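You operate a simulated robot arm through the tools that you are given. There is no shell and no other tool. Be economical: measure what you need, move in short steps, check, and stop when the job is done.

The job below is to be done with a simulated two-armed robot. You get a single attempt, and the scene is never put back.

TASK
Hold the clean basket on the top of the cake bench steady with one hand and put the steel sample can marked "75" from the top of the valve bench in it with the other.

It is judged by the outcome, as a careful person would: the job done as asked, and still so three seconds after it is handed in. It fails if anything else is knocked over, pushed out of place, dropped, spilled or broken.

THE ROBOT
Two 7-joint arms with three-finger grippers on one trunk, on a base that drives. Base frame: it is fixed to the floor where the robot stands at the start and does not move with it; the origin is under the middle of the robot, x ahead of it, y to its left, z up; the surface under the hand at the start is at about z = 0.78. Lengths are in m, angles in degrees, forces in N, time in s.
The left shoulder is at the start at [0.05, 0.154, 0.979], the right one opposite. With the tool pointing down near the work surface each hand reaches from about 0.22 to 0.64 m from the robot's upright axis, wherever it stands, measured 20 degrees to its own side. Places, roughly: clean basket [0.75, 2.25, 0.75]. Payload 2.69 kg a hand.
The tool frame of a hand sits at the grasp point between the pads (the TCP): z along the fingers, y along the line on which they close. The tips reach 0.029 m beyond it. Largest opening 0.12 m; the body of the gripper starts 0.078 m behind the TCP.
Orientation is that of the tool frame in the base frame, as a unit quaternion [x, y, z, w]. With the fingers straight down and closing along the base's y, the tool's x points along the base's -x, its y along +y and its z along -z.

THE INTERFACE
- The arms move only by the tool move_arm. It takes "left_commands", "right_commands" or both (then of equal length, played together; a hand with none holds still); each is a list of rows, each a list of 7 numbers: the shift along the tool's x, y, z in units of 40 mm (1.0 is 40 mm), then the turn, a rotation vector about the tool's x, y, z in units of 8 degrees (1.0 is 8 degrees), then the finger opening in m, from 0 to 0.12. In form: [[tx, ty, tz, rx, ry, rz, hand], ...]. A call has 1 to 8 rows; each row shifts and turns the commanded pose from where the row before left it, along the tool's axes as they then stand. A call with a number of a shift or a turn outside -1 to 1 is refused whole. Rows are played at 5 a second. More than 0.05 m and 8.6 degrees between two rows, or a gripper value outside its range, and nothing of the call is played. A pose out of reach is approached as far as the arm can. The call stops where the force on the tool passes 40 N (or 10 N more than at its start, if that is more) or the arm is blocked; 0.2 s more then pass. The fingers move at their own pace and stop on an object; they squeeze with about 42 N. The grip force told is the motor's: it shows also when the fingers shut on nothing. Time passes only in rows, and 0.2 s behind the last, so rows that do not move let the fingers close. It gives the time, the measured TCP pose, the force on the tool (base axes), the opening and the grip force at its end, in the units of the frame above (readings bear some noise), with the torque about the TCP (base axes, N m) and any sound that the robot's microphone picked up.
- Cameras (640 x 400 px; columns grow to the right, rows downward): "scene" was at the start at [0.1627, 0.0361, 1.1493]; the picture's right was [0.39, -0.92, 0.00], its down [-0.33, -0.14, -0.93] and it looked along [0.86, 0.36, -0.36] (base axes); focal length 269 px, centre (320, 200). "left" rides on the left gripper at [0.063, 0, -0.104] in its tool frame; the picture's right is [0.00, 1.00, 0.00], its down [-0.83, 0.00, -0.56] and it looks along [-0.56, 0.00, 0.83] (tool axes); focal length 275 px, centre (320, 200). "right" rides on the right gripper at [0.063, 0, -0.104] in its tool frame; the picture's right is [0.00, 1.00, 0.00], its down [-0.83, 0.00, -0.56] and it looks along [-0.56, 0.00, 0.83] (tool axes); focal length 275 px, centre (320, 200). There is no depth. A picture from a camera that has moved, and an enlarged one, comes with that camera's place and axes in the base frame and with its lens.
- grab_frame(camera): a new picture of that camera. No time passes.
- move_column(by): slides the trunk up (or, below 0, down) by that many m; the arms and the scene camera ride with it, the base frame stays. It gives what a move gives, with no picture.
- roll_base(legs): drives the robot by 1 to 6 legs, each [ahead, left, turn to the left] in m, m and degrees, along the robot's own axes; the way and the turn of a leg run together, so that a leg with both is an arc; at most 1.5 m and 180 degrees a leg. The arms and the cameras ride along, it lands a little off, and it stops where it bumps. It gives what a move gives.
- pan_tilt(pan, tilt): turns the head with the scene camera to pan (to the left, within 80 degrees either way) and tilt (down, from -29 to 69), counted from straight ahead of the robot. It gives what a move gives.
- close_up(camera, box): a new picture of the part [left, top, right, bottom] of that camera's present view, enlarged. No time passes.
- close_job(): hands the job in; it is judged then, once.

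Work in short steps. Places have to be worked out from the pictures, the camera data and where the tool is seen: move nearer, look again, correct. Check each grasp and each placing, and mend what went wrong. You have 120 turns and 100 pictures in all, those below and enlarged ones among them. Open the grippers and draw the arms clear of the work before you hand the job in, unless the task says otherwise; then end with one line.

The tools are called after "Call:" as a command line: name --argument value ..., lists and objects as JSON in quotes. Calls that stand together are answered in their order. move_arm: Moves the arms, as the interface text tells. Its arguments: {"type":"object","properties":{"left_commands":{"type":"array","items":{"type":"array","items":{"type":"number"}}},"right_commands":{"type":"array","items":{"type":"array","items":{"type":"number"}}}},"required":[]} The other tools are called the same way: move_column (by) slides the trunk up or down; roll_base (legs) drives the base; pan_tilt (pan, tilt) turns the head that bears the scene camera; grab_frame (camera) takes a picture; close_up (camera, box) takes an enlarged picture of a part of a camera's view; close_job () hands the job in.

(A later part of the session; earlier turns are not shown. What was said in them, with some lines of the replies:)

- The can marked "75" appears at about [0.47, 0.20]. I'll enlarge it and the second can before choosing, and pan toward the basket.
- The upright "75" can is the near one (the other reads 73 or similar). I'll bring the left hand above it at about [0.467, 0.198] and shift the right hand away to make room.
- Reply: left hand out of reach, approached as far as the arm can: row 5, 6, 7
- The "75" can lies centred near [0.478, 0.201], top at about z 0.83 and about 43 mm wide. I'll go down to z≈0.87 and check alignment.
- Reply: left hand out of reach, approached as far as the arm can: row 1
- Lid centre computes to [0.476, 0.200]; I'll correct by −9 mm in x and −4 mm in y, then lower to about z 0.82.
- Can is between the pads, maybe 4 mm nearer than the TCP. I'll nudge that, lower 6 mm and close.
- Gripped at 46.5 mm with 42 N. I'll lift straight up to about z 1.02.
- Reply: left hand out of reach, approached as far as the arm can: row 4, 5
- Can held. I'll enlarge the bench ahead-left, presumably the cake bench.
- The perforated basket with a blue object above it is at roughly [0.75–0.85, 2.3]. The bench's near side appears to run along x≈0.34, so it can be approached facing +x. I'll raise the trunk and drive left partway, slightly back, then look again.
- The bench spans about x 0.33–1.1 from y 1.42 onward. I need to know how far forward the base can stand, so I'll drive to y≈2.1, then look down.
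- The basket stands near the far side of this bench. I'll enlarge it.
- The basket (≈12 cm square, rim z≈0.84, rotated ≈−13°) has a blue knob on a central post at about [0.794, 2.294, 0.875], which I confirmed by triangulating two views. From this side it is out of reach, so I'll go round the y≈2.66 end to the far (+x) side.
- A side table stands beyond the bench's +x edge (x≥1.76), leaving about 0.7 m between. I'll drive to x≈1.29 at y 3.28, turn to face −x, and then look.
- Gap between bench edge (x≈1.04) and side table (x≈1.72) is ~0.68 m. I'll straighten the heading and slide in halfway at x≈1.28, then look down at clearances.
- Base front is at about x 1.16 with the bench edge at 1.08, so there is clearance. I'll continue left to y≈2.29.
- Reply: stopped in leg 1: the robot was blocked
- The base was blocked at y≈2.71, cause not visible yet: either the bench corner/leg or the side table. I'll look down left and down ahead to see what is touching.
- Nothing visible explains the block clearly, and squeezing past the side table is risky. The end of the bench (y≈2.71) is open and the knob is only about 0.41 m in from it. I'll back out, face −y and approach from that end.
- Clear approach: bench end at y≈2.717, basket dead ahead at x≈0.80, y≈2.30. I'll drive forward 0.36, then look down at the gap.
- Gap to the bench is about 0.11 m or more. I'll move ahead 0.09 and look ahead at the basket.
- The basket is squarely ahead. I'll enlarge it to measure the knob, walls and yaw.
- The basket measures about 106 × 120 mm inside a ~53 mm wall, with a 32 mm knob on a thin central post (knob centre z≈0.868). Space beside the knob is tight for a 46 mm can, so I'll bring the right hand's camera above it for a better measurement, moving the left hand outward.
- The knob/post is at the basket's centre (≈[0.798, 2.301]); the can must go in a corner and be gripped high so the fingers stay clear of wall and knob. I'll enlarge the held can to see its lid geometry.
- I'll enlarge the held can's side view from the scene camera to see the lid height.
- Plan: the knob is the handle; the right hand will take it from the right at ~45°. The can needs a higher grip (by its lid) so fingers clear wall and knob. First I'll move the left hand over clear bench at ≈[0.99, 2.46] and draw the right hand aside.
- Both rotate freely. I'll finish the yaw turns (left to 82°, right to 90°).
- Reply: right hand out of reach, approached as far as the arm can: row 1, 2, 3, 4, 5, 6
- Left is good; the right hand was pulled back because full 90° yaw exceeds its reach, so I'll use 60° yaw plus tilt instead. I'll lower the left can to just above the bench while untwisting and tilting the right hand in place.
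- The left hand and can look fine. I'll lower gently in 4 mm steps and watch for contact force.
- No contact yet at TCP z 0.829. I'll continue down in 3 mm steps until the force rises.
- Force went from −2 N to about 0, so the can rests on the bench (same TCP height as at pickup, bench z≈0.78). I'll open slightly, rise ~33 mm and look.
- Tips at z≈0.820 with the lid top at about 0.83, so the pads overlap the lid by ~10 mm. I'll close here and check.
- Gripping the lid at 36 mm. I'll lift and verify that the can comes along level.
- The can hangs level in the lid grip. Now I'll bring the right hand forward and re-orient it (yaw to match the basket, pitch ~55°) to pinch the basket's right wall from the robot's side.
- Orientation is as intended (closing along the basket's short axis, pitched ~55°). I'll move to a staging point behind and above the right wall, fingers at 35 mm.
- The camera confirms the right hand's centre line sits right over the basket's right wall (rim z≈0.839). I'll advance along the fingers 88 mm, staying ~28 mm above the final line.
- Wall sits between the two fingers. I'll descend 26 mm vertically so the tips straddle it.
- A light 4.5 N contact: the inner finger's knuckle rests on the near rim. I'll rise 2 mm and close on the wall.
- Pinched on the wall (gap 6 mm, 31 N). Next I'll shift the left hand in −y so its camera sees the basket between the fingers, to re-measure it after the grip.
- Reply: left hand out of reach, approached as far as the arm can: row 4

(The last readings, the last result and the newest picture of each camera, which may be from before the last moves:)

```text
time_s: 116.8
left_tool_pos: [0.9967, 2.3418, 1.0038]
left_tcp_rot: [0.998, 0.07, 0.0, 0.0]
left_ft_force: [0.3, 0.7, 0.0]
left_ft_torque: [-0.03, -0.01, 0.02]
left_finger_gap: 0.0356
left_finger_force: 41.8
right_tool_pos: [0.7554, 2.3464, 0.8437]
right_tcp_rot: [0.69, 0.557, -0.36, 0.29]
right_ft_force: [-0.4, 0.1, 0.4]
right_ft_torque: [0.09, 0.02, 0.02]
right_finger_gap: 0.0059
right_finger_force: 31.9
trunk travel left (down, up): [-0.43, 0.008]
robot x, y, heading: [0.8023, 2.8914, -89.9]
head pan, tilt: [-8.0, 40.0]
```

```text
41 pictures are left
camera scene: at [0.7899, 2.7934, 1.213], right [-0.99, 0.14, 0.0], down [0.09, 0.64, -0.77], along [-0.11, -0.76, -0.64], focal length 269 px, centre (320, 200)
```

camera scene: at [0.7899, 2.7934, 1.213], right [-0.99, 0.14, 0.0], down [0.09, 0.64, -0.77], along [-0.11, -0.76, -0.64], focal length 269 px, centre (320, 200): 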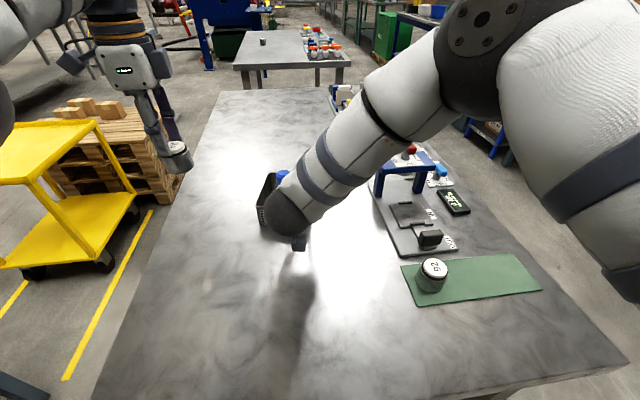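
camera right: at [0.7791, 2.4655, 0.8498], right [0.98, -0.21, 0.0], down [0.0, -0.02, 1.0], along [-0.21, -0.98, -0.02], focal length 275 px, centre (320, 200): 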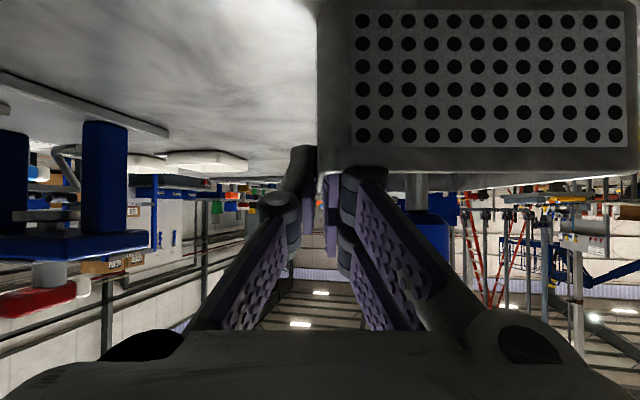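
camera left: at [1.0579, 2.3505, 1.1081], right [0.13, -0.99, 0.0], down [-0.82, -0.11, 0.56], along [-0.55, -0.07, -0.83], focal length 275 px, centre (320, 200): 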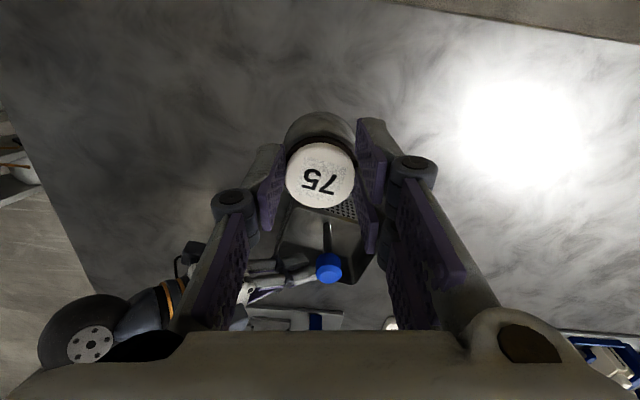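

The left hand nearly hit its reach with this yaw; I'll reduce yaw to 57° (also better: fingers then lie along both walls, clear of the knob). First a close look at the basket from this camera.

Call:
close_up --camera "left" --box '[250, 180, 390, 300]'

Call:
close_up --camera "scene" --box '[240, 150, 330, 260]'

```text
3.33 times, centred on (320, 240) of left
camera zoom: at [1.0583, 2.3503, 1.1084], right [0.13, -0.99, 0.0], down [-0.82, -0.11, 0.56], along [-0.55, -0.07, -0.83], focal length 918 px, centre (320, 67)
```

zoom: 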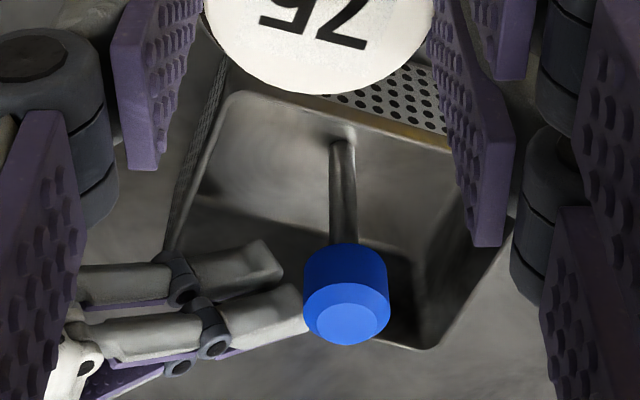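

```text
3.64 times, centred on (285, 205) of scene
camera zoom: at [0.7899, 2.7934, 1.213], right [-0.99, 0.14, 0.0], down [0.09, 0.64, -0.77], along [-0.11, -0.76, -0.64], focal length 979 px, centre (447, 182)
```

zoom: 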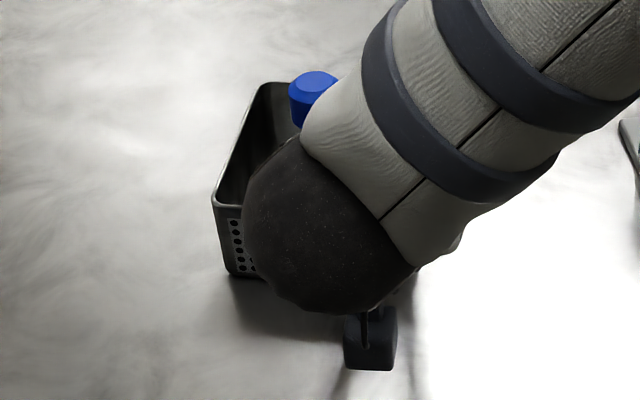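

Measured from the left camera: basket centre ≈[0.799, 2.305], yaw ≈−11.5°, right fingers straddle the right wall. I'll now reduce left yaw to 57° and lean the can's top outward 10.5° so its body can slip past the knob into the near-left corner.

Call:
move_arm --left_commands '[[0, 0, 0, 0, 0, -0.78, 0.025], [0, 0, 0, 0, 0, -0.78, 0.025], [0, 0, 0, 0, 0, -0.78, 0.025], [0, 0, 0, 0, 0, -0.78, 0.025], [0, 0, 0, -0.095, -0.65, 0, 0.025], [0, 0, 0, -0.095, -0.65, 0, 0.025], [0, 0, 0, 0, 0, 0, 0.025]]'

```text
time_s: 118.3
left_tool_pos: [0.9967, 2.3423, 1.0051]
left_tcp_rot: [0.955, 0.283, -0.084, 0.039]
left_ft_force: [-0.6, 0.3, -1.0]
left_ft_torque: [0.06, -0.04, 0.0]
left_finger_gap: 0.0354
left_finger_force: 41.8
right_tool_pos: [0.7562, 2.3476, 0.8444]
right_tcp_rot: [0.689, 0.558, -0.36, 0.291]
right_ft_force: [0.0, -0.3, -0.2]
right_ft_torque: [0.07, -0.02, 0.0]
right_finger_gap: 0.0061
right_finger_force: 31.6
trunk travel left (down, up): [-0.43, 0.008]
robot x, y, heading: [0.8018, 2.888, -90.4]
head pan, tilt: [-8.0, 40.0]
```

Pose is right (lean ≈10.5° toward [0.75, 0.66]). I'll traverse to a hover on the slide line, TCP ≈[0.851, 2.351, 0.997].

Call:
move_arm --left_commands '[[-0.574, -0.435, 0.134, 0, 0, 0, 0.025], [-0.574, -0.435, 0.134, 0, 0, 0, 0.025], [-0.574, -0.435, 0.134, 0, 0, 0, 0.025], [-0.574, -0.435, 0.134, 0, 0, 0, 0.025], [-0.574, -0.435, 0.134, 0, 0, 0, 0.025], [0, 0, 0, 0, 0, 0, 0.025]]'

Call:
grab_frame --camera "left"

Call:
grab_frame --camera "scene"

Call:
grab_frame --camera "right"

```text
time_s: 119.8
left_tool_pos: [0.8483, 2.3499, 0.9952]
left_tcp_rot: [0.955, 0.283, -0.083, 0.038]
left_ft_force: [0.5, -0.5, -1.6]
left_ft_torque: [0.02, 0.0, 0.01]
left_finger_gap: 0.0355
left_finger_force: 41.9
right_tool_pos: [0.7545, 2.3466, 0.8429]
right_tcp_rot: [0.689, 0.557, -0.36, 0.291]
right_ft_force: [0.0, 0.3, -0.1]
right_ft_torque: [0.09, -0.05, -0.02]
right_finger_gap: 0.0059
right_finger_force: 31.6
trunk travel left (down, up): [-0.43, 0.008]
robot x, y, heading: [0.8014, 2.8845, -90.2]
head pan, tilt: [-8.0, 40.0]
```

```text
38 pictures are left
camera left: at [0.9144, 2.3966, 1.0852], right [0.54, -0.84, 0.03], down [-0.61, -0.37, 0.7], along [-0.57, -0.39, -0.72], focal length 275 px, centre (320, 200)
```

left: 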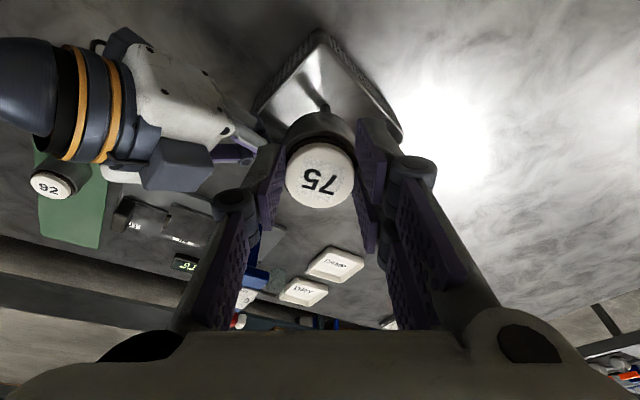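

```text
37 pictures are left
camera scene: at [0.79, 2.7934, 1.2131], right [-0.99, 0.14, 0.0], down [0.09, 0.64, -0.77], along [-0.11, -0.76, -0.64], focal length 269 px, centre (320, 200)
```

scene: 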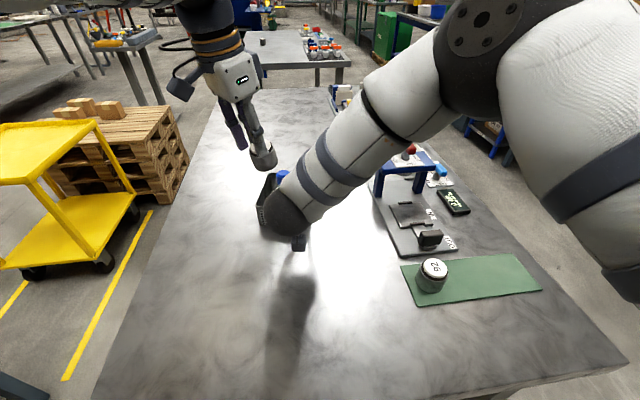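

```text
36 pictures are left
camera right: at [0.7791, 2.4654, 0.85], right [0.98, -0.21, 0.0], down [0.0, -0.02, 1.0], along [-0.21, -0.98, -0.02], focal length 275 px, centre (320, 200)
```

right: 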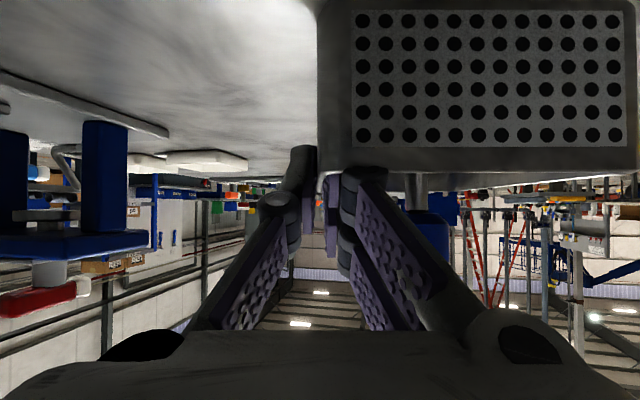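

Good overhead view of corner, post and can. I'll enlarge it to check lateral alignment before sliding down.

Call:
close_up --camera "left" --box '[240, 20, 420, 220]'

```text
2.00 times, centred on (330, 120) of left
camera zoom: at [0.9144, 2.3966, 1.0852], right [0.54, -0.84, 0.03], down [-0.61, -0.37, 0.7], along [-0.57, -0.39, -0.72], focal length 551 px, centre (300, 360)
```

zoom: 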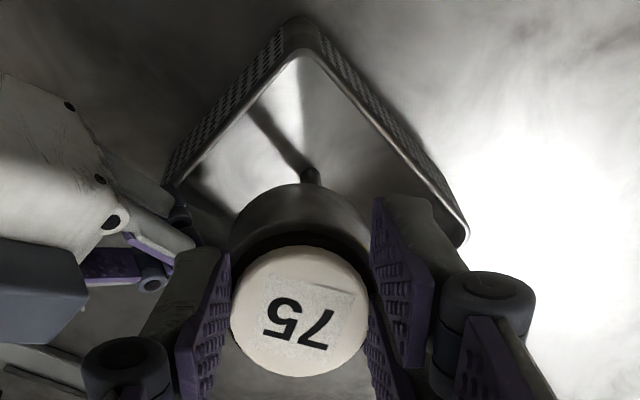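

Refined centre ≈[0.801, 2.3075]; the can axis should shift ~5 mm outward. I'll make that shift, slide down to just above the knob height and check.

Call:
move_arm --left_commands '[[0.12, 0, -0.02, 0, 0, 0, 0.025], [0, 0, 0.35, 0, 0, 0, 0.025], [0, 0, 0.35, 0, 0, 0, 0.025], [0, 0, 0, 0, 0, 0, 0.025]]'

Call:
close_up --camera "left" --box '[240, 20, 420, 220]'

Call:
close_up --camera "scene" --box '[220, 110, 330, 250]'

```text
time_s: 120.8
left_tool_pos: [0.8489, 2.3504, 0.9678]
left_tcp_rot: [0.955, 0.282, -0.083, 0.037]
left_ft_force: [0.6, 0.0, -1.4]
left_ft_torque: [0.01, -0.02, -0.02]
left_finger_gap: 0.0355
left_finger_force: 42.1
right_tool_pos: [0.7548, 2.3471, 0.8439]
right_tcp_rot: [0.689, 0.557, -0.36, 0.291]
right_ft_force: [-0.2, -0.1, 0.6]
right_ft_torque: [0.09, -0.01, -0.01]
right_finger_gap: 0.0058
right_finger_force: 31.8
trunk travel left (down, up): [-0.43, 0.008]
robot x, y, heading: [0.8025, 2.8893, -90.0]
head pan, tilt: [-8.0, 40.0]
```

```text
2.00 times, centred on (330, 120) of left
camera zoom: at [0.9143, 2.3967, 1.0586], right [0.54, -0.84, 0.03], down [-0.61, -0.37, 0.7], along [-0.57, -0.39, -0.72], focal length 551 px, centre (300, 360)
```

zoom: 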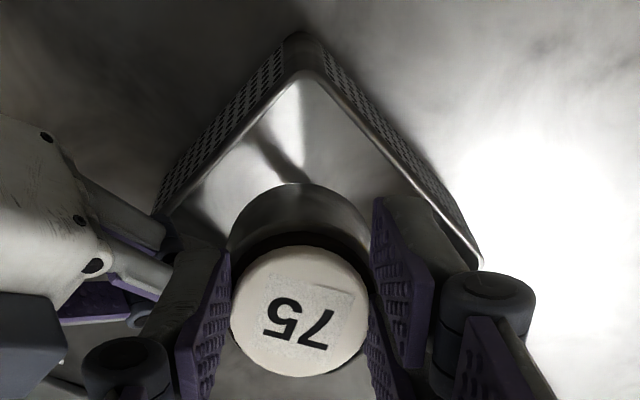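

```text
2.86 times, centred on (275, 180) of scene
camera zoom: at [0.7899, 2.7934, 1.2131], right [-0.99, 0.14, 0.0], down [0.09, 0.64, -0.77], along [-0.11, -0.76, -0.64], focal length 769 px, centre (449, 257)
```

zoom: 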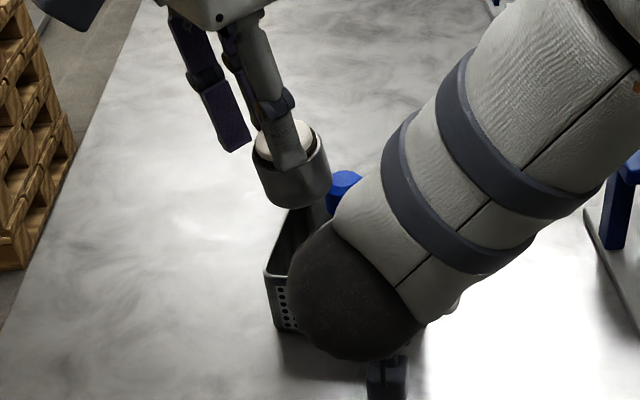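

Axis is on the intended line, symmetric with the corner. I'll slide down 45 mm along the axis in small steps, watching forces.

Call:
move_arm --left_commands '[[0, 0, 0.22, 0, 0, 0, 0.025], [0, 0, 0.22, 0, 0, 0, 0.025], [0, 0, 0.22, 0, 0, 0, 0.025], [0, 0, 0.22, 0, 0, 0, 0.025], [0, 0, 0.22, 0, 0, 0, 0.025]]'

Call:
close_up --camera "left" --box '[240, 20, 420, 220]'

Call:
close_up --camera "scene" --box '[220, 110, 330, 250]'

```text
time_s: 122.0
left_tool_pos: [0.8445, 2.3444, 0.925]
left_tcp_rot: [0.955, 0.282, -0.082, 0.038]
left_ft_force: [6.2, 5.7, 1.8]
left_ft_torque: [0.31, -0.33, 0.01]
left_finger_gap: 0.0354
left_finger_force: 42.0
right_tool_pos: [0.7549, 2.3471, 0.8431]
right_tcp_rot: [0.691, 0.556, -0.361, 0.29]
right_ft_force: [-6.0, -5.2, -1.5]
right_ft_torque: [0.3, -0.1, -0.5]
right_finger_gap: 0.0059
right_finger_force: 31.8
trunk travel left (down, up): [-0.43, 0.008]
robot x, y, heading: [0.8012, 2.8904, -89.9]
head pan, tilt: [-8.0, 40.0]
```

```text
2.00 times, centred on (330, 120) of left
camera zoom: at [0.9101, 2.3909, 1.0155], right [0.54, -0.84, 0.03], down [-0.61, -0.37, 0.69], along [-0.57, -0.39, -0.72], focal length 551 px, centre (300, 360)
```

zoom: 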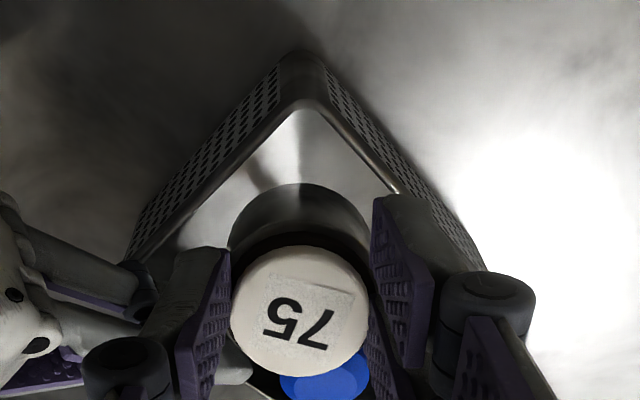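

```text
2.86 times, centred on (275, 180) of scene
camera zoom: at [0.7899, 2.7935, 1.2131], right [-0.99, 0.14, 0.0], down [0.09, 0.64, -0.77], along [-0.11, -0.76, -0.64], focal length 769 px, centre (449, 257)
```

zoom: 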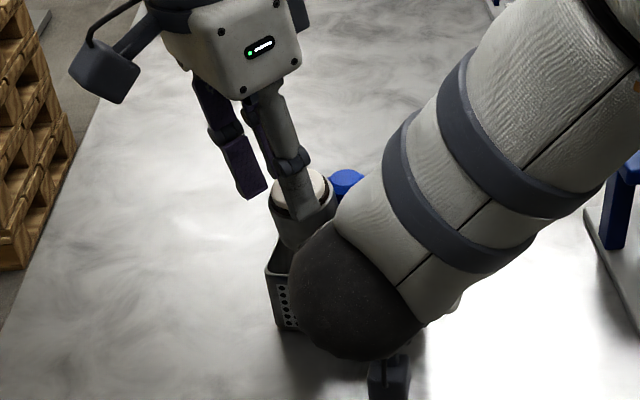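

The can's lower edge is touching the knob (≈8 N, pushing outward). I'll shift 4 mm outward and re-read the forces.

Call:
move_arm --left_commands '[[0.1, -0.01, -0.02, 0, 0, 0, 0.025], [0, 0, 0, 0, 0, 0, 0.025]]'

```text
time_s: 122.5
left_tool_pos: [0.8463, 2.3474, 0.9259]
left_tcp_rot: [0.955, 0.282, -0.082, 0.039]
left_ft_force: [0.2, 1.4, -1.8]
left_ft_torque: [0.05, -0.07, 0.02]
left_finger_gap: 0.0356
left_finger_force: 42.2
right_tool_pos: [0.756, 2.3477, 0.8435]
right_tcp_rot: [0.69, 0.557, -0.36, 0.291]
right_ft_force: [0.1, -1.2, 0.8]
right_ft_torque: [0.1, -0.11, -0.11]
right_finger_gap: 0.0057
right_finger_force: 32.2
trunk travel left (down, up): [-0.43, 0.008]
robot x, y, heading: [0.8036, 2.8885, -90.1]
head pan, tilt: [-8.0, 40.0]
```

Contact cleared. I'll add 1 mm outward and slide another 16 mm down in fine steps.

Call:
move_arm --left_commands '[[0.03, 0, 0.1, 0, 0, 0, 0.025], [0, 0, 0.1, 0, 0, 0, 0.025], [0, 0, 0.1, 0, 0, 0, 0.025], [0, 0, 0.1, 0, 0, 0, 0.025]]'

Call:
close_up --camera "left" --box '[240, 20, 420, 220]'

```text
time_s: 123.5
left_tool_pos: [0.8455, 2.3472, 0.9107]
left_tcp_rot: [0.955, 0.283, -0.083, 0.038]
left_ft_force: [-1.0, 0.0, -1.5]
left_ft_torque: [0.01, -0.02, 0.0]
left_finger_gap: 0.0357
left_finger_force: 42.3
right_tool_pos: [0.7558, 2.3479, 0.8432]
right_tcp_rot: [0.689, 0.558, -0.36, 0.292]
right_ft_force: [0.5, 0.0, 0.2]
right_ft_torque: [0.09, -0.07, -0.03]
right_finger_gap: 0.006
right_finger_force: 31.6
trunk travel left (down, up): [-0.43, 0.008]
robot x, y, heading: [0.8026, 2.8888, -89.9]
head pan, tilt: [-8.0, 40.0]
```

```text
2.00 times, centred on (330, 120) of left
camera zoom: at [0.9112, 2.3923, 1.0006], right [0.54, -0.84, 0.03], down [-0.61, -0.37, 0.7], along [-0.57, -0.39, -0.72], focal length 551 px, centre (300, 360)
```

zoom: 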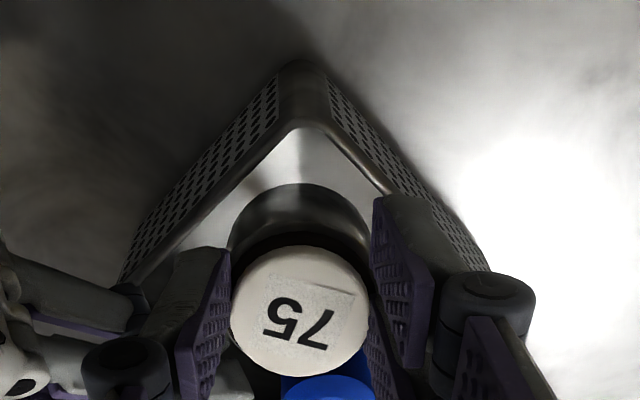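

No contact; the can's bottom is at rim level and still about 2 mm inside the corner limit. I'll continue down 16 mm.

Call:
move_arm --left_commands '[[0, 0, 0.1, 0, 0, 0, 0.025], [0, 0, 0.1, 0, 0, 0, 0.025], [0, 0, 0.1, 0, 0, 0, 0.025], [0, 0, 0.1, 0, 0, 0, 0.025]]'

Call:
close_up --camera "left" --box '[240, 20, 420, 220]'

```text
time_s: 124.5
left_tool_pos: [0.8439, 2.346, 0.8937]
left_tcp_rot: [0.955, 0.282, -0.084, 0.038]
left_ft_force: [-0.3, -1.2, -0.7]
left_ft_torque: [0.0, -0.01, 0.01]
left_finger_gap: 0.0353
left_finger_force: 42.2
right_tool_pos: [0.7547, 2.3469, 0.8425]
right_tcp_rot: [0.69, 0.557, -0.36, 0.291]
right_ft_force: [0.6, -0.5, 1.4]
right_ft_torque: [0.13, -0.04, -0.02]
right_finger_gap: 0.006
right_finger_force: 31.1
trunk travel left (down, up): [-0.43, 0.008]
robot x, y, heading: [0.8022, 2.8926, -89.8]
head pan, tilt: [-8.0, 40.0]
```

```text
2.00 times, centred on (330, 120) of left
camera zoom: at [0.9089, 2.3911, 0.9846], right [0.54, -0.84, 0.03], down [-0.61, -0.37, 0.7], along [-0.57, -0.39, -0.72], focal length 551 px, centre (300, 360)
```

zoom: 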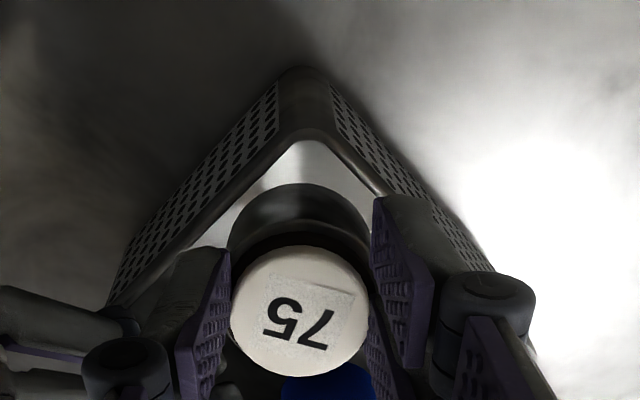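

Bottom is now inside the basket with no contact. Another 15 mm.

Call:
move_arm --left_commands '[[0, 0, 0.1, 0, 0, 0, 0.025], [0, 0, 0.1, 0, 0, 0, 0.025], [0, 0, 0.1, 0, 0, 0, 0.025], [0, 0, 0.08, 0, 0, 0, 0.025]]'

Call:
close_up --camera "left" --box '[240, 20, 420, 220]'

Call:
close_up --camera "scene" --box '[220, 110, 330, 250]'

```text
time_s: 125.5
left_tool_pos: [0.8396, 2.3438, 0.8791]
left_tcp_rot: [0.955, 0.283, -0.082, 0.038]
left_ft_force: [-0.4, -0.1, -0.4]
left_ft_torque: [0.02, 0.0, 0.01]
left_finger_gap: 0.0352
left_finger_force: 41.9
right_tool_pos: [0.7547, 2.3469, 0.8433]
right_tcp_rot: [0.69, 0.557, -0.36, 0.291]
right_ft_force: [-0.1, -0.5, -0.4]
right_ft_torque: [0.08, -0.05, 0.01]
right_finger_gap: 0.0061
right_finger_force: 31.9
trunk travel left (down, up): [-0.43, 0.008]
robot x, y, heading: [0.8005, 2.888, -90.1]
head pan, tilt: [-8.0, 40.0]
```

```text
2.00 times, centred on (330, 120) of left
camera zoom: at [0.9062, 2.3887, 0.9695], right [0.54, -0.84, 0.03], down [-0.61, -0.37, 0.7], along [-0.57, -0.39, -0.72], focal length 551 px, centre (300, 360)
```

zoom: 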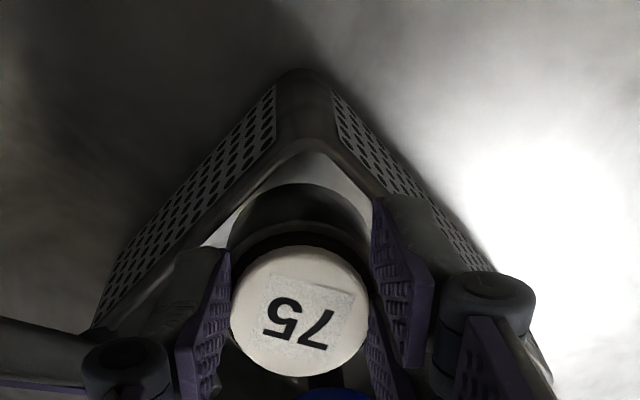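

```text
2.86 times, centred on (275, 180) of scene
camera zoom: at [0.7899, 2.7933, 1.213], right [-0.99, 0.14, 0.0], down [0.09, 0.64, -0.77], along [-0.11, -0.76, -0.64], focal length 769 px, centre (449, 257)
```

zoom: 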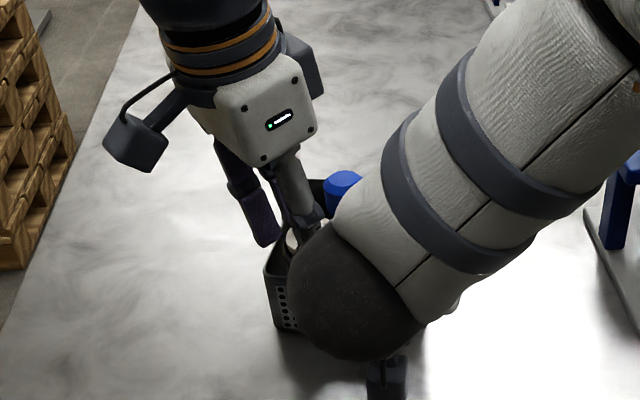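

No contact; the body's shoulder is now below the knob. I'll go 4 mm deeper, then straighten the can while shifting it slightly inward to ≈[0.8315, 2.334].

Call:
move_arm --left_commands '[[0, 0, 0.1, 0, 0, 0, 0.025], [-0.093, 0.031, 0.018, 0.063, 0.433, 0, 0.025], [-0.093, 0.031, 0.018, 0.063, 0.433, 0, 0.025], [-0.093, 0.031, 0.018, 0.063, 0.433, 0, 0.025], [0, 0, 0, 0, 0, 0, 0.025]]'

Call:
close_up --camera "left" --box '[240, 20, 420, 220]'

```text
time_s: 126.8
left_tool_pos: [0.8353, 2.3498, 0.8764]
left_tcp_rot: [0.959, 0.284, -0.002, 0.002]
left_ft_force: [-8.2, -19.7, -6.5]
left_ft_torque: [-0.76, 0.22, 0.18]
left_finger_gap: 0.0357
left_finger_force: 42.6
left hand out of reach, approached as far as the arm can: row 4
right_tool_pos: [0.7569, 2.3488, 0.8427]
right_tcp_rot: [0.689, 0.56, -0.358, 0.291]
right_ft_force: [7.5, 21.4, 3.8]
right_ft_torque: [0.0, -0.12, 1.33]
right_finger_gap: 0.006
right_finger_force: 32.7
trunk travel left (down, up): [-0.43, 0.008]
robot x, y, heading: [0.7999, 2.8909, -90.0]
head pan, tilt: [-8.0, 40.0]
```

```text
2.00 times, centred on (330, 120) of left
camera zoom: at [0.8878, 2.3855, 0.9794], right [0.54, -0.84, 0.0], down [-0.7, -0.45, 0.56], along [-0.47, -0.31, -0.83], focal length 551 px, centre (300, 360)
```

zoom: 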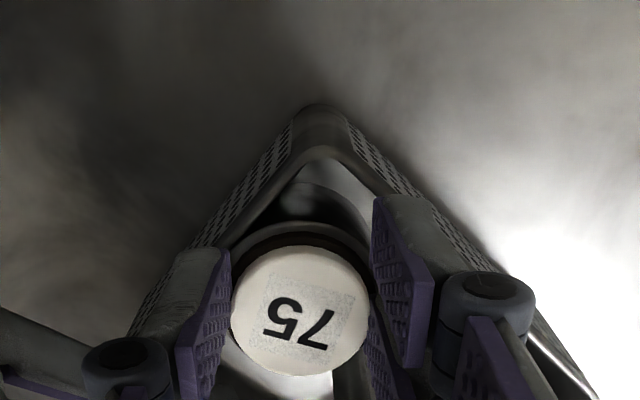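

The straightened pose exceeded the left arm's reach, so the can is pressing the near wall (~20 N). I'll lean it back to ~6.5°, which reaches, and shift inward to relieve the wall.

Call:
move_arm --left_commands '[[0, 0, 0, -0.118, -0.805, 0, 0.025], [-0.086, 0.132, 0.01, 0, 0, 0, 0.025], [-0.086, 0.132, 0.01, 0, 0, 0, 0.025], [0, 0, 0, 0, 0, 0, 0.025]]'

Call:
close_up --camera "left" --box '[240, 20, 420, 220]'

```text
time_s: 127.8
left_tool_pos: [0.8365, 2.339, 0.8754]
left_tcp_rot: [0.957, 0.283, -0.051, 0.023]
left_ft_force: [0.2, -0.1, -1.8]
left_ft_torque: [0.02, 0.0, -0.02]
left_finger_gap: 0.0355
left_finger_force: 41.5
right_tool_pos: [0.7543, 2.3472, 0.8426]
right_tcp_rot: [0.69, 0.557, -0.36, 0.291]
right_ft_force: [0.8, -0.3, -0.5]
right_ft_torque: [0.08, 0.01, -0.03]
right_finger_gap: 0.006
right_finger_force: 32.0
trunk travel left (down, up): [-0.43, 0.008]
robot x, y, heading: [0.7959, 2.8942, -89.8]
head pan, tilt: [-8.0, 40.0]
```

```text
2.00 times, centred on (330, 120) of left
camera zoom: at [0.8973, 2.3811, 0.9711], right [0.54, -0.84, 0.02], down [-0.65, -0.4, 0.64], along [-0.54, -0.36, -0.76], focal length 551 px, centre (300, 360)
```

zoom: 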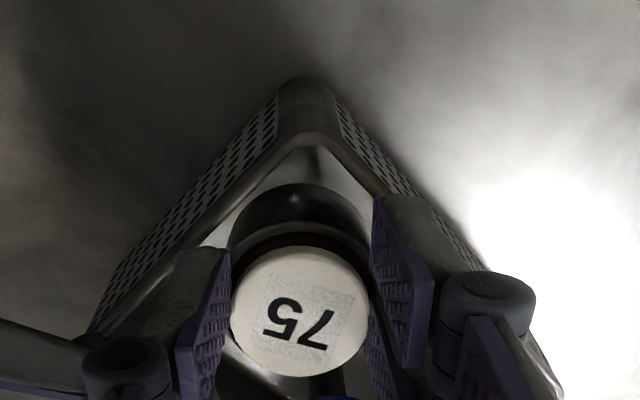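

All forces are zero again and the basket corner hasn't moved. I'll shift 2.5 mm inward to bring both fingertips inside the rims, then lower vertically 12 mm.

Call:
move_arm --left_commands '[[-0.063, 0, 0, 0, 0, 0, 0.025], [0.0125, 0, 0.1, 0, 0, 0, 0.025], [0.0125, 0, 0.1, 0, 0, 0, 0.025], [0.0125, 0, 0.1, 0, 0, 0, 0.025]]'

Call:
close_up --camera "left" --box '[240, 20, 420, 220]'

```text
time_s: 128.8
left_tool_pos: [0.8357, 2.3368, 0.8681]
left_tcp_rot: [0.957, 0.283, -0.053, 0.03]
left_ft_force: [5.0, -0.7, 27.5]
left_ft_torque: [0.05, -1.0, -0.31]
left_finger_gap: 0.0359
left_finger_force: 42.4
right_tool_pos: [0.7556, 2.3464, 0.8442]
right_tcp_rot: [0.689, 0.557, -0.361, 0.291]
right_ft_force: [1.2, -5.2, -6.0]
right_ft_torque: [0.22, 0.36, -0.38]
right_finger_gap: 0.0059
right_finger_force: 32.3
trunk travel left (down, up): [-0.43, 0.008]
robot x, y, heading: [0.7989, 2.8912, -89.9]
head pan, tilt: [-8.0, 40.0]
```

```text
2.00 times, centred on (330, 120) of left
camera zoom: at [0.8967, 2.3794, 0.9642], right [0.54, -0.84, 0.03], down [-0.65, -0.4, 0.65], along [-0.54, -0.37, -0.76], focal length 551 px, centre (300, 360)
```

zoom: 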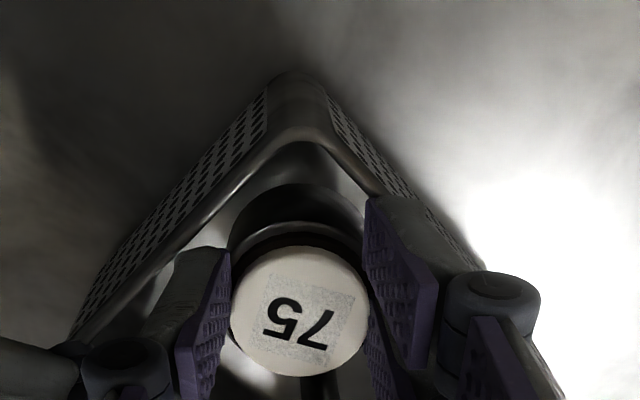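

Finger A is touching the left wall's rim (27 N up). I'll lift 5 mm, shift 4 mm away from the left wall, and lower again.

Call:
move_arm --left_commands '[[-0.014, 0, -0.125, 0, 0, 0, 0.025], [-0.072, -0.07, 0, 0, 0, 0, 0.025], [0.0125, 0, 0.1, 0, 0, 0, 0.025], [0.008, 0, 0.07, 0, 0, 0, 0.025], [0, 0, 0, 0, 0, 0, 0.025]]'

Call:
close_up --camera "left" --box '[240, 20, 420, 220]'

```text
time_s: 129.6
left_tool_pos: [0.8327, 2.3385, 0.8705]
left_tcp_rot: [0.957, 0.283, -0.05, 0.027]
left_ft_force: [3.8, 5.7, 14.7]
left_ft_torque: [0.43, -0.8, -0.19]
left_finger_gap: 0.0356
left_finger_force: 41.1
right_tool_pos: [0.7537, 2.348, 0.8431]
right_tcp_rot: [0.691, 0.557, -0.359, 0.29]
right_ft_force: [-0.6, -4.6, -0.7]
right_ft_torque: [0.23, -0.26, -0.14]
right_finger_gap: 0.0062
right_finger_force: 31.8
trunk travel left (down, up): [-0.43, 0.008]
robot x, y, heading: [0.7999, 2.8905, -89.9]
head pan, tilt: [-8.0, 40.0]
stopped in row 4 (left hand): the force on the tool passed its limit at 44 N (the readings are from after the stop); the commanded pose is now the measured one
```

```text
2.00 times, centred on (330, 120) of left
camera zoom: at [0.8933, 2.3805, 0.9651], right [0.54, -0.84, 0.02], down [-0.65, -0.4, 0.64], along [-0.53, -0.36, -0.76], focal length 551 px, centre (300, 360)
```

zoom: 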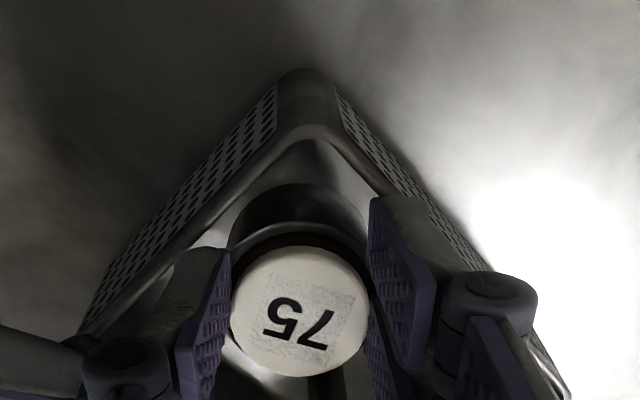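

The finger tips' outer shape won't fit below the rim, but the can's lower two-thirds is already inside the corner, about 15–18 mm above the basket floor and clear of post and walls. I'll rise 2 mm to unload the rim, check, then open so it settles down its corner.

Call:
move_arm --left_commands '[[-0.006, 0, -0.05, 0, 0, 0, 0.025], [0, 0, 0, 0, 0, 0, 0.025]]'

Call:
close_up --camera "scene" --box '[220, 110, 330, 250]'

```text
time_s: 130.2
left_tool_pos: [0.8333, 2.3379, 0.8703]
left_tcp_rot: [0.957, 0.284, -0.051, 0.027]
left_ft_force: [6.5, 1.1, 9.0]
left_ft_torque: [0.03, -0.73, 0.07]
left_finger_gap: 0.0358
left_finger_force: 41.8
right_tool_pos: [0.7542, 2.3478, 0.8432]
right_tcp_rot: [0.691, 0.556, -0.361, 0.29]
right_ft_force: [-3.0, -2.7, 1.3]
right_ft_torque: [-0.09, -0.29, -0.25]
right_finger_gap: 0.0061
right_finger_force: 31.7
trunk travel left (down, up): [-0.43, 0.008]
robot x, y, heading: [0.8004, 2.8913, -89.9]
head pan, tilt: [-8.0, 40.0]
```

```text
2.86 times, centred on (275, 180) of scene
camera zoom: at [0.7902, 2.7942, 1.2131], right [-0.99, 0.14, 0.0], down [0.09, 0.64, -0.77], along [-0.11, -0.76, -0.64], focal length 769 px, centre (449, 257)
```

zoom: 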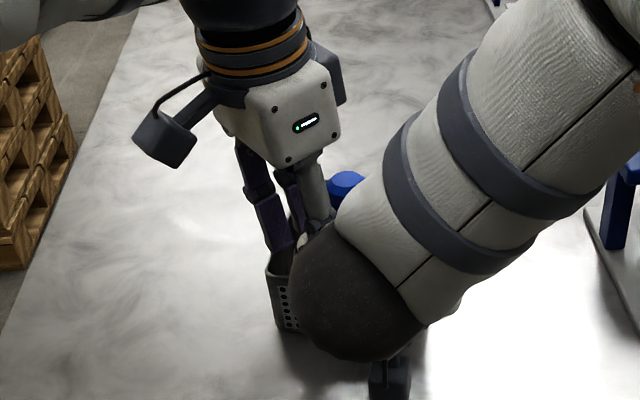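

Some residual contact remains (≈9 N up, 6 N in x). I'll rise 4 mm more and re-read.

Call:
move_arm --left_commands '[[-0.011, 0, -0.1, 0, 0, 0, 0.025], [0, 0, 0, 0, 0, 0, 0.025]]'

Call:
close_up --camera "left" --box '[200, 20, 440, 260]'

```text
time_s: 130.8
left_tool_pos: [0.8313, 2.34, 0.8727]
left_tcp_rot: [0.958, 0.283, -0.049, 0.023]
left_ft_force: [2.2, 5.3, -3.5]
left_ft_torque: [0.43, -0.21, -0.06]
left_finger_gap: 0.0355
left_finger_force: 42.0
right_tool_pos: [0.7543, 2.346, 0.8417]
right_tcp_rot: [0.69, 0.558, -0.359, 0.29]
right_ft_force: [-3.8, -4.3, 4.4]
right_ft_torque: [-0.15, -0.29, -0.25]
right_finger_gap: 0.0061
right_finger_force: 31.7
trunk travel left (down, up): [-0.43, 0.008]
robot x, y, heading: [0.8027, 2.89, -90.2]
head pan, tilt: [-8.0, 40.0]
```

```text
1.67 times, centred on (320, 140) of left
camera zoom: at [0.892, 2.3808, 0.9675], right [0.54, -0.84, 0.02], down [-0.65, -0.41, 0.64], along [-0.53, -0.36, -0.77], focal length 459 px, centre (320, 300)
```

zoom: 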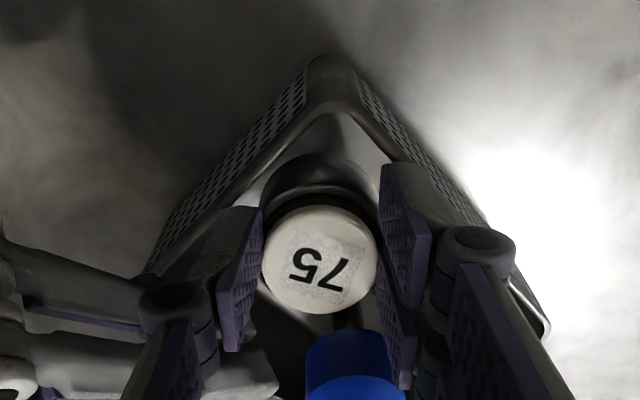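

The can's shoulder is brushing the knob after the shift. I'll move 2.5 mm outward at this height and re-read before releasing.

Call:
move_arm --left_commands '[[0.065, -0.01, 0.02, 0, 0, 0, 0.025], [0, 0, 0, 0, 0, 0, 0.025]]'

```text
time_s: 131.4
left_tool_pos: [0.8335, 2.3413, 0.8721]
left_tcp_rot: [0.957, 0.284, -0.051, 0.026]
left_ft_force: [-0.2, -0.5, -1.6]
left_ft_torque: [0.01, -0.01, -0.01]
left_finger_gap: 0.0353
left_finger_force: 42.8
right_tool_pos: [0.7542, 2.3492, 0.843]
right_tcp_rot: [0.69, 0.558, -0.359, 0.29]
right_ft_force: [-1.3, -1.1, 3.1]
right_ft_torque: [-0.56, -0.17, -0.2]
right_finger_gap: 0.0061
right_finger_force: 32.7
trunk travel left (down, up): [-0.43, 0.008]
robot x, y, heading: [0.801, 2.8907, -90.1]
head pan, tilt: [-8.0, 40.0]
```

The can hangs free now (only its weight, forces ≈0). I'll open the left fingers and let it settle in its corner.

Call:
move_arm --left_commands '[[0.004, 0, 0.03, 0, 0, 0, 0.025], [0, 0, 0, 0, 0, 0, 0.05], [0, 0, 0, 0, 0, 0, 0.05], [0, 0, 0, 0, 0, 0, 0.05]]'

Call:
close_up --camera "left" --box '[200, 20, 440, 260]'

```text
time_s: 132.4
left_tool_pos: [0.8357, 2.3391, 0.8707]
left_tcp_rot: [0.957, 0.285, -0.051, 0.026]
left_ft_force: [-0.3, 0.0, 0.3]
left_ft_torque: [0.02, -0.02, 0.03]
left_finger_gap: 0.0501
left_finger_force: 0.0
right_tool_pos: [0.7549, 2.3474, 0.843]
right_tcp_rot: [0.689, 0.558, -0.36, 0.29]
right_ft_force: [-0.1, 0.2, 2.0]
right_ft_torque: [-0.17, -0.25, -0.19]
right_finger_gap: 0.0057
right_finger_force: 31.9
trunk travel left (down, up): [-0.43, 0.008]
robot x, y, heading: [0.8037, 2.8899, -89.8]
head pan, tilt: [-8.0, 40.0]
```

```text
1.67 times, centred on (320, 140) of left
camera zoom: at [0.8951, 2.3818, 0.9663], right [0.54, -0.84, 0.02], down [-0.65, -0.4, 0.64], along [-0.53, -0.36, -0.76], focal length 459 px, centre (320, 300)
```

zoom: 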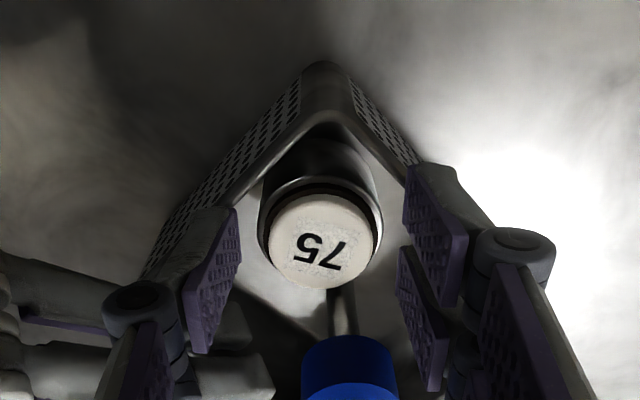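

The can dropped into the corner and stands upright. I'll withdraw the left hand along its axis, then look.

Call:
move_arm --left_commands '[[0, 0, -0.2, 0, 0, 0, 0.05], [0, 0, -0.5, 0, 0, 0, 0.05], [0, 0, -0.8, 0, 0, 0, 0.05], [0, 0, -0.8, 0, 0, 0, 0.05], [0, 0, -0.8, 0, 0, 0, 0.05], [0.6, 0.3, -0.3, 0, 0, 0, 0.05], [0.6, 0.3, 0, 0, 0, 0, 0.05], [0, 0, 0, 0, 0, 0, 0.05]]'

Call:
grab_frame --camera "left"

Call:
grab_frame --camera "scene"

```text
time_s: 134.2
left_tool_pos: [0.8988, 2.3561, 1.0016]
left_tcp_rot: [0.957, 0.284, -0.051, 0.025]
left_ft_force: [1.1, 0.4, 0.0]
left_ft_torque: [0.01, 0.02, 0.03]
left_finger_gap: 0.05
left_finger_force: 0.0
right_tool_pos: [0.7542, 2.3477, 0.8426]
right_tcp_rot: [0.691, 0.557, -0.359, 0.289]
right_ft_force: [-0.4, 0.0, 0.6]
right_ft_torque: [0.0, -0.17, -0.08]
right_finger_gap: 0.006
right_finger_force: 31.8
trunk travel left (down, up): [-0.43, 0.008]
robot x, y, heading: [0.8015, 2.8885, -89.9]
head pan, tilt: [-8.0, 40.0]
```

```text
19 pictures are left
camera left: at [0.9593, 2.3974, 1.097], right [0.54, -0.84, 0.02], down [-0.65, -0.4, 0.64], along [-0.53, -0.36, -0.76], focal length 275 px, centre (320, 200)
```

left: 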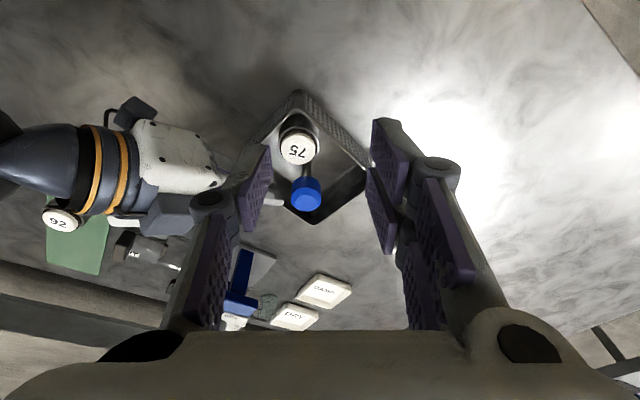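

```text
18 pictures are left
camera scene: at [0.79, 2.7935, 1.213], right [-0.99, 0.14, 0.0], down [0.09, 0.64, -0.77], along [-0.11, -0.76, -0.64], focal length 269 px, centre (320, 200)
```

scene: 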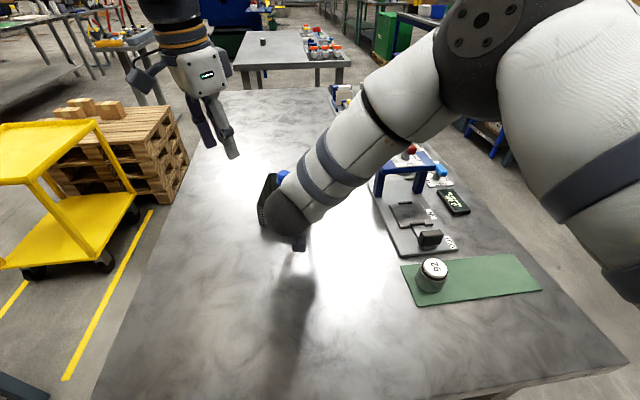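

The "75" can stands in the basket's corner, nothing else disturbed. I'll open the right hand, lift it straight up and back off along its approach.

Call:
move_arm --right_commands '[[0, 0, 0, 0, 0, 0, 0.03], [0, 0, 0, 0, 0, 0, 0.03], [-0.18, 0, -0.125, 0, 0, 0, 0.03], [-0.18, 0, -0.125, 0, 0, 0, 0.03], [-0.3, 0, -0.2, 0, 0, 0, 0.03], [0, 0, -0.6, 0, 0, 0, 0.03], [0, 0, -0.7, 0, 0, 0, 0.03], [0, 0, -0.8, 0, 0, 0, 0.03]]'

Call:
move_arm --right_commands '[[-0.5, -0.3, -0.6, 0, 0, 0, 0.05], [-0.5, -0.3, -0.6, 0, 0, 0, 0.05], [-0.5, -0.3, -0.6, 0, 0, 0, 0.05], [-0.4, -0.3, -0.3, 0, 0, 0, 0.05], [0, 0, 0, 0, 0, 0, 0.05]]' --left_commands '[[0.5, 0.3, -0.3, 0, 0, 0, 0.05], [0.5, 0.3, -0.3, 0, 0, 0, 0.05], [0.5, 0.3, 0, 0, 0, 0, 0.05], [0, 0, 0, 0, 0, 0, 0.05], [0, 0, 0, 0, 0, 0, 0.05]]'

Call:
pan_tilt --pan 0 --tilt 42

Call:
grab_frame --camera "scene"

```text
time_s: 136.0
left_tool_pos: [0.8996, 2.3556, 1.0012]
left_tcp_rot: [0.957, 0.283, -0.051, 0.026]
left_ft_force: [-0.2, 0.7, 0.7]
left_ft_torque: [-0.04, 0.03, 0.0]
left_finger_gap: 0.0501
left_finger_force: 0.1
right_tool_pos: [0.7685, 2.412, 0.9223]
right_tcp_rot: [0.69, 0.558, -0.359, 0.289]
right_ft_force: [0.3, 0.5, 0.4]
right_ft_torque: [0.01, 0.04, 0.03]
right_finger_gap: 0.0299
right_finger_force: 0.1
trunk travel left (down, up): [-0.43, 0.008]
robot x, y, heading: [0.8025, 2.8907, -89.8]
head pan, tilt: [-8.0, 40.0]
```

```text
time_s: 137.2
left_tool_pos: [0.9713, 2.3596, 1.0204]
left_tcp_rot: [0.957, 0.284, -0.05, 0.025]
left_ft_force: [-0.4, -0.3, -0.6]
left_ft_torque: [0.03, 0.01, 0.01]
left_finger_gap: 0.05
left_finger_force: 0.1
right_tool_pos: [0.7267, 2.4507, 1.0321]
right_tcp_rot: [0.69, 0.558, -0.36, 0.289]
right_ft_force: [-0.5, -0.5, 0.3]
right_ft_torque: [-0.02, -0.03, -0.04]
right_finger_gap: 0.0499
right_finger_force: 0.1
trunk travel left (down, up): [-0.43, 0.008]
robot x, y, heading: [0.8009, 2.8909, -89.9]
head pan, tilt: [-8.0, 40.0]
```

```text
time_s: 137.9
left_tool_pos: [0.9698, 2.3597, 1.0213]
left_tcp_rot: [0.957, 0.283, -0.05, 0.025]
left_ft_force: [1.3, 0.0, -0.8]
left_ft_torque: [-0.07, 0.03, -0.03]
left_finger_gap: 0.05
left_finger_force: 0.1
right_tool_pos: [0.7267, 2.4501, 1.0345]
right_tcp_rot: [0.689, 0.558, -0.359, 0.29]
right_ft_force: [1.0, 0.4, -0.5]
right_ft_torque: [0.01, 0.0, -0.04]
right_finger_gap: 0.0503
right_finger_force: 0.1
trunk travel left (down, up): [-0.43, 0.008]
robot x, y, heading: [0.8032, 2.8889, -90.1]
head pan, tilt: [0.0, 42.0]
```

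```text
17 pictures are left
camera scene: at [0.8018, 2.7942, 1.2101], right [-1.0, 0.0, 0.0], down [0.0, 0.67, -0.74], along [0.0, -0.74, -0.67], focal length 269 px, centre (320, 200)
```

scene: 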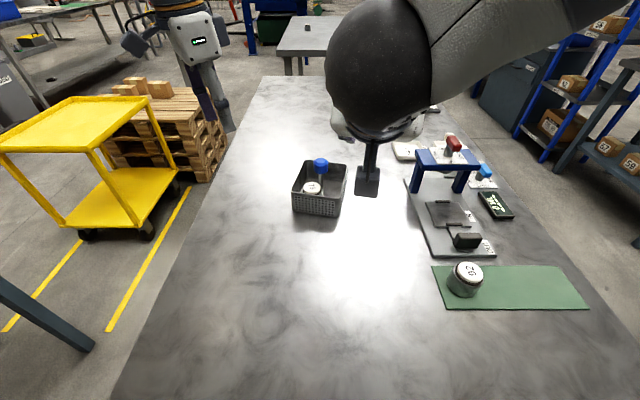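

Basket sits where it was, can inside, both hands clear. One enlarged check before handing in.

Call:
close_up --camera "scene" --box '[270, 140, 370, 225]'

```text
4.71 times, centred on (320, 182) of scene
camera zoom: at [0.8018, 2.7942, 1.2101], right [-1.0, 0.0, 0.0], down [0.0, 0.67, -0.74], along [0.0, -0.74, -0.67], focal length 1267 px, centre (320, 282)
```

zoom: 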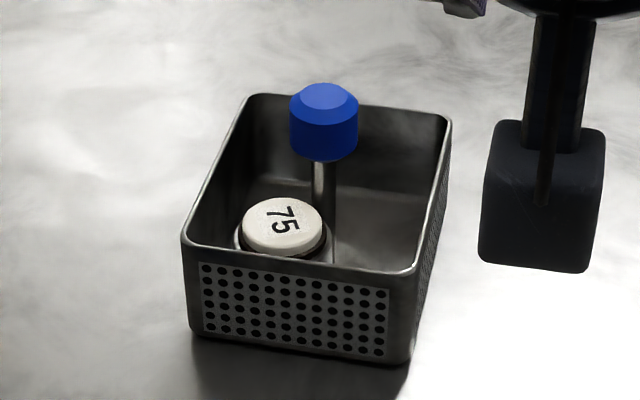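

The can "75" stands upright and flat on the basket floor, and the basket is within a few millimetres of where it started. Both grippers are open and clear, so I'm handing in.

Call:
close_job

```text
The job is handed in.
```

The "75" can is standing upright in the clean basket on the cake bench. I held the basket by its right wall while the can went in, and released the can about 15–18 mm above the basket floor because the fingers would not fit below the rim. The basket ended within a few millimetres of where it started, and I saw nothing else on the benches knocked or moved. The robot's base did bump something unseen once, beside the cake bench. Both hands are open and clear.
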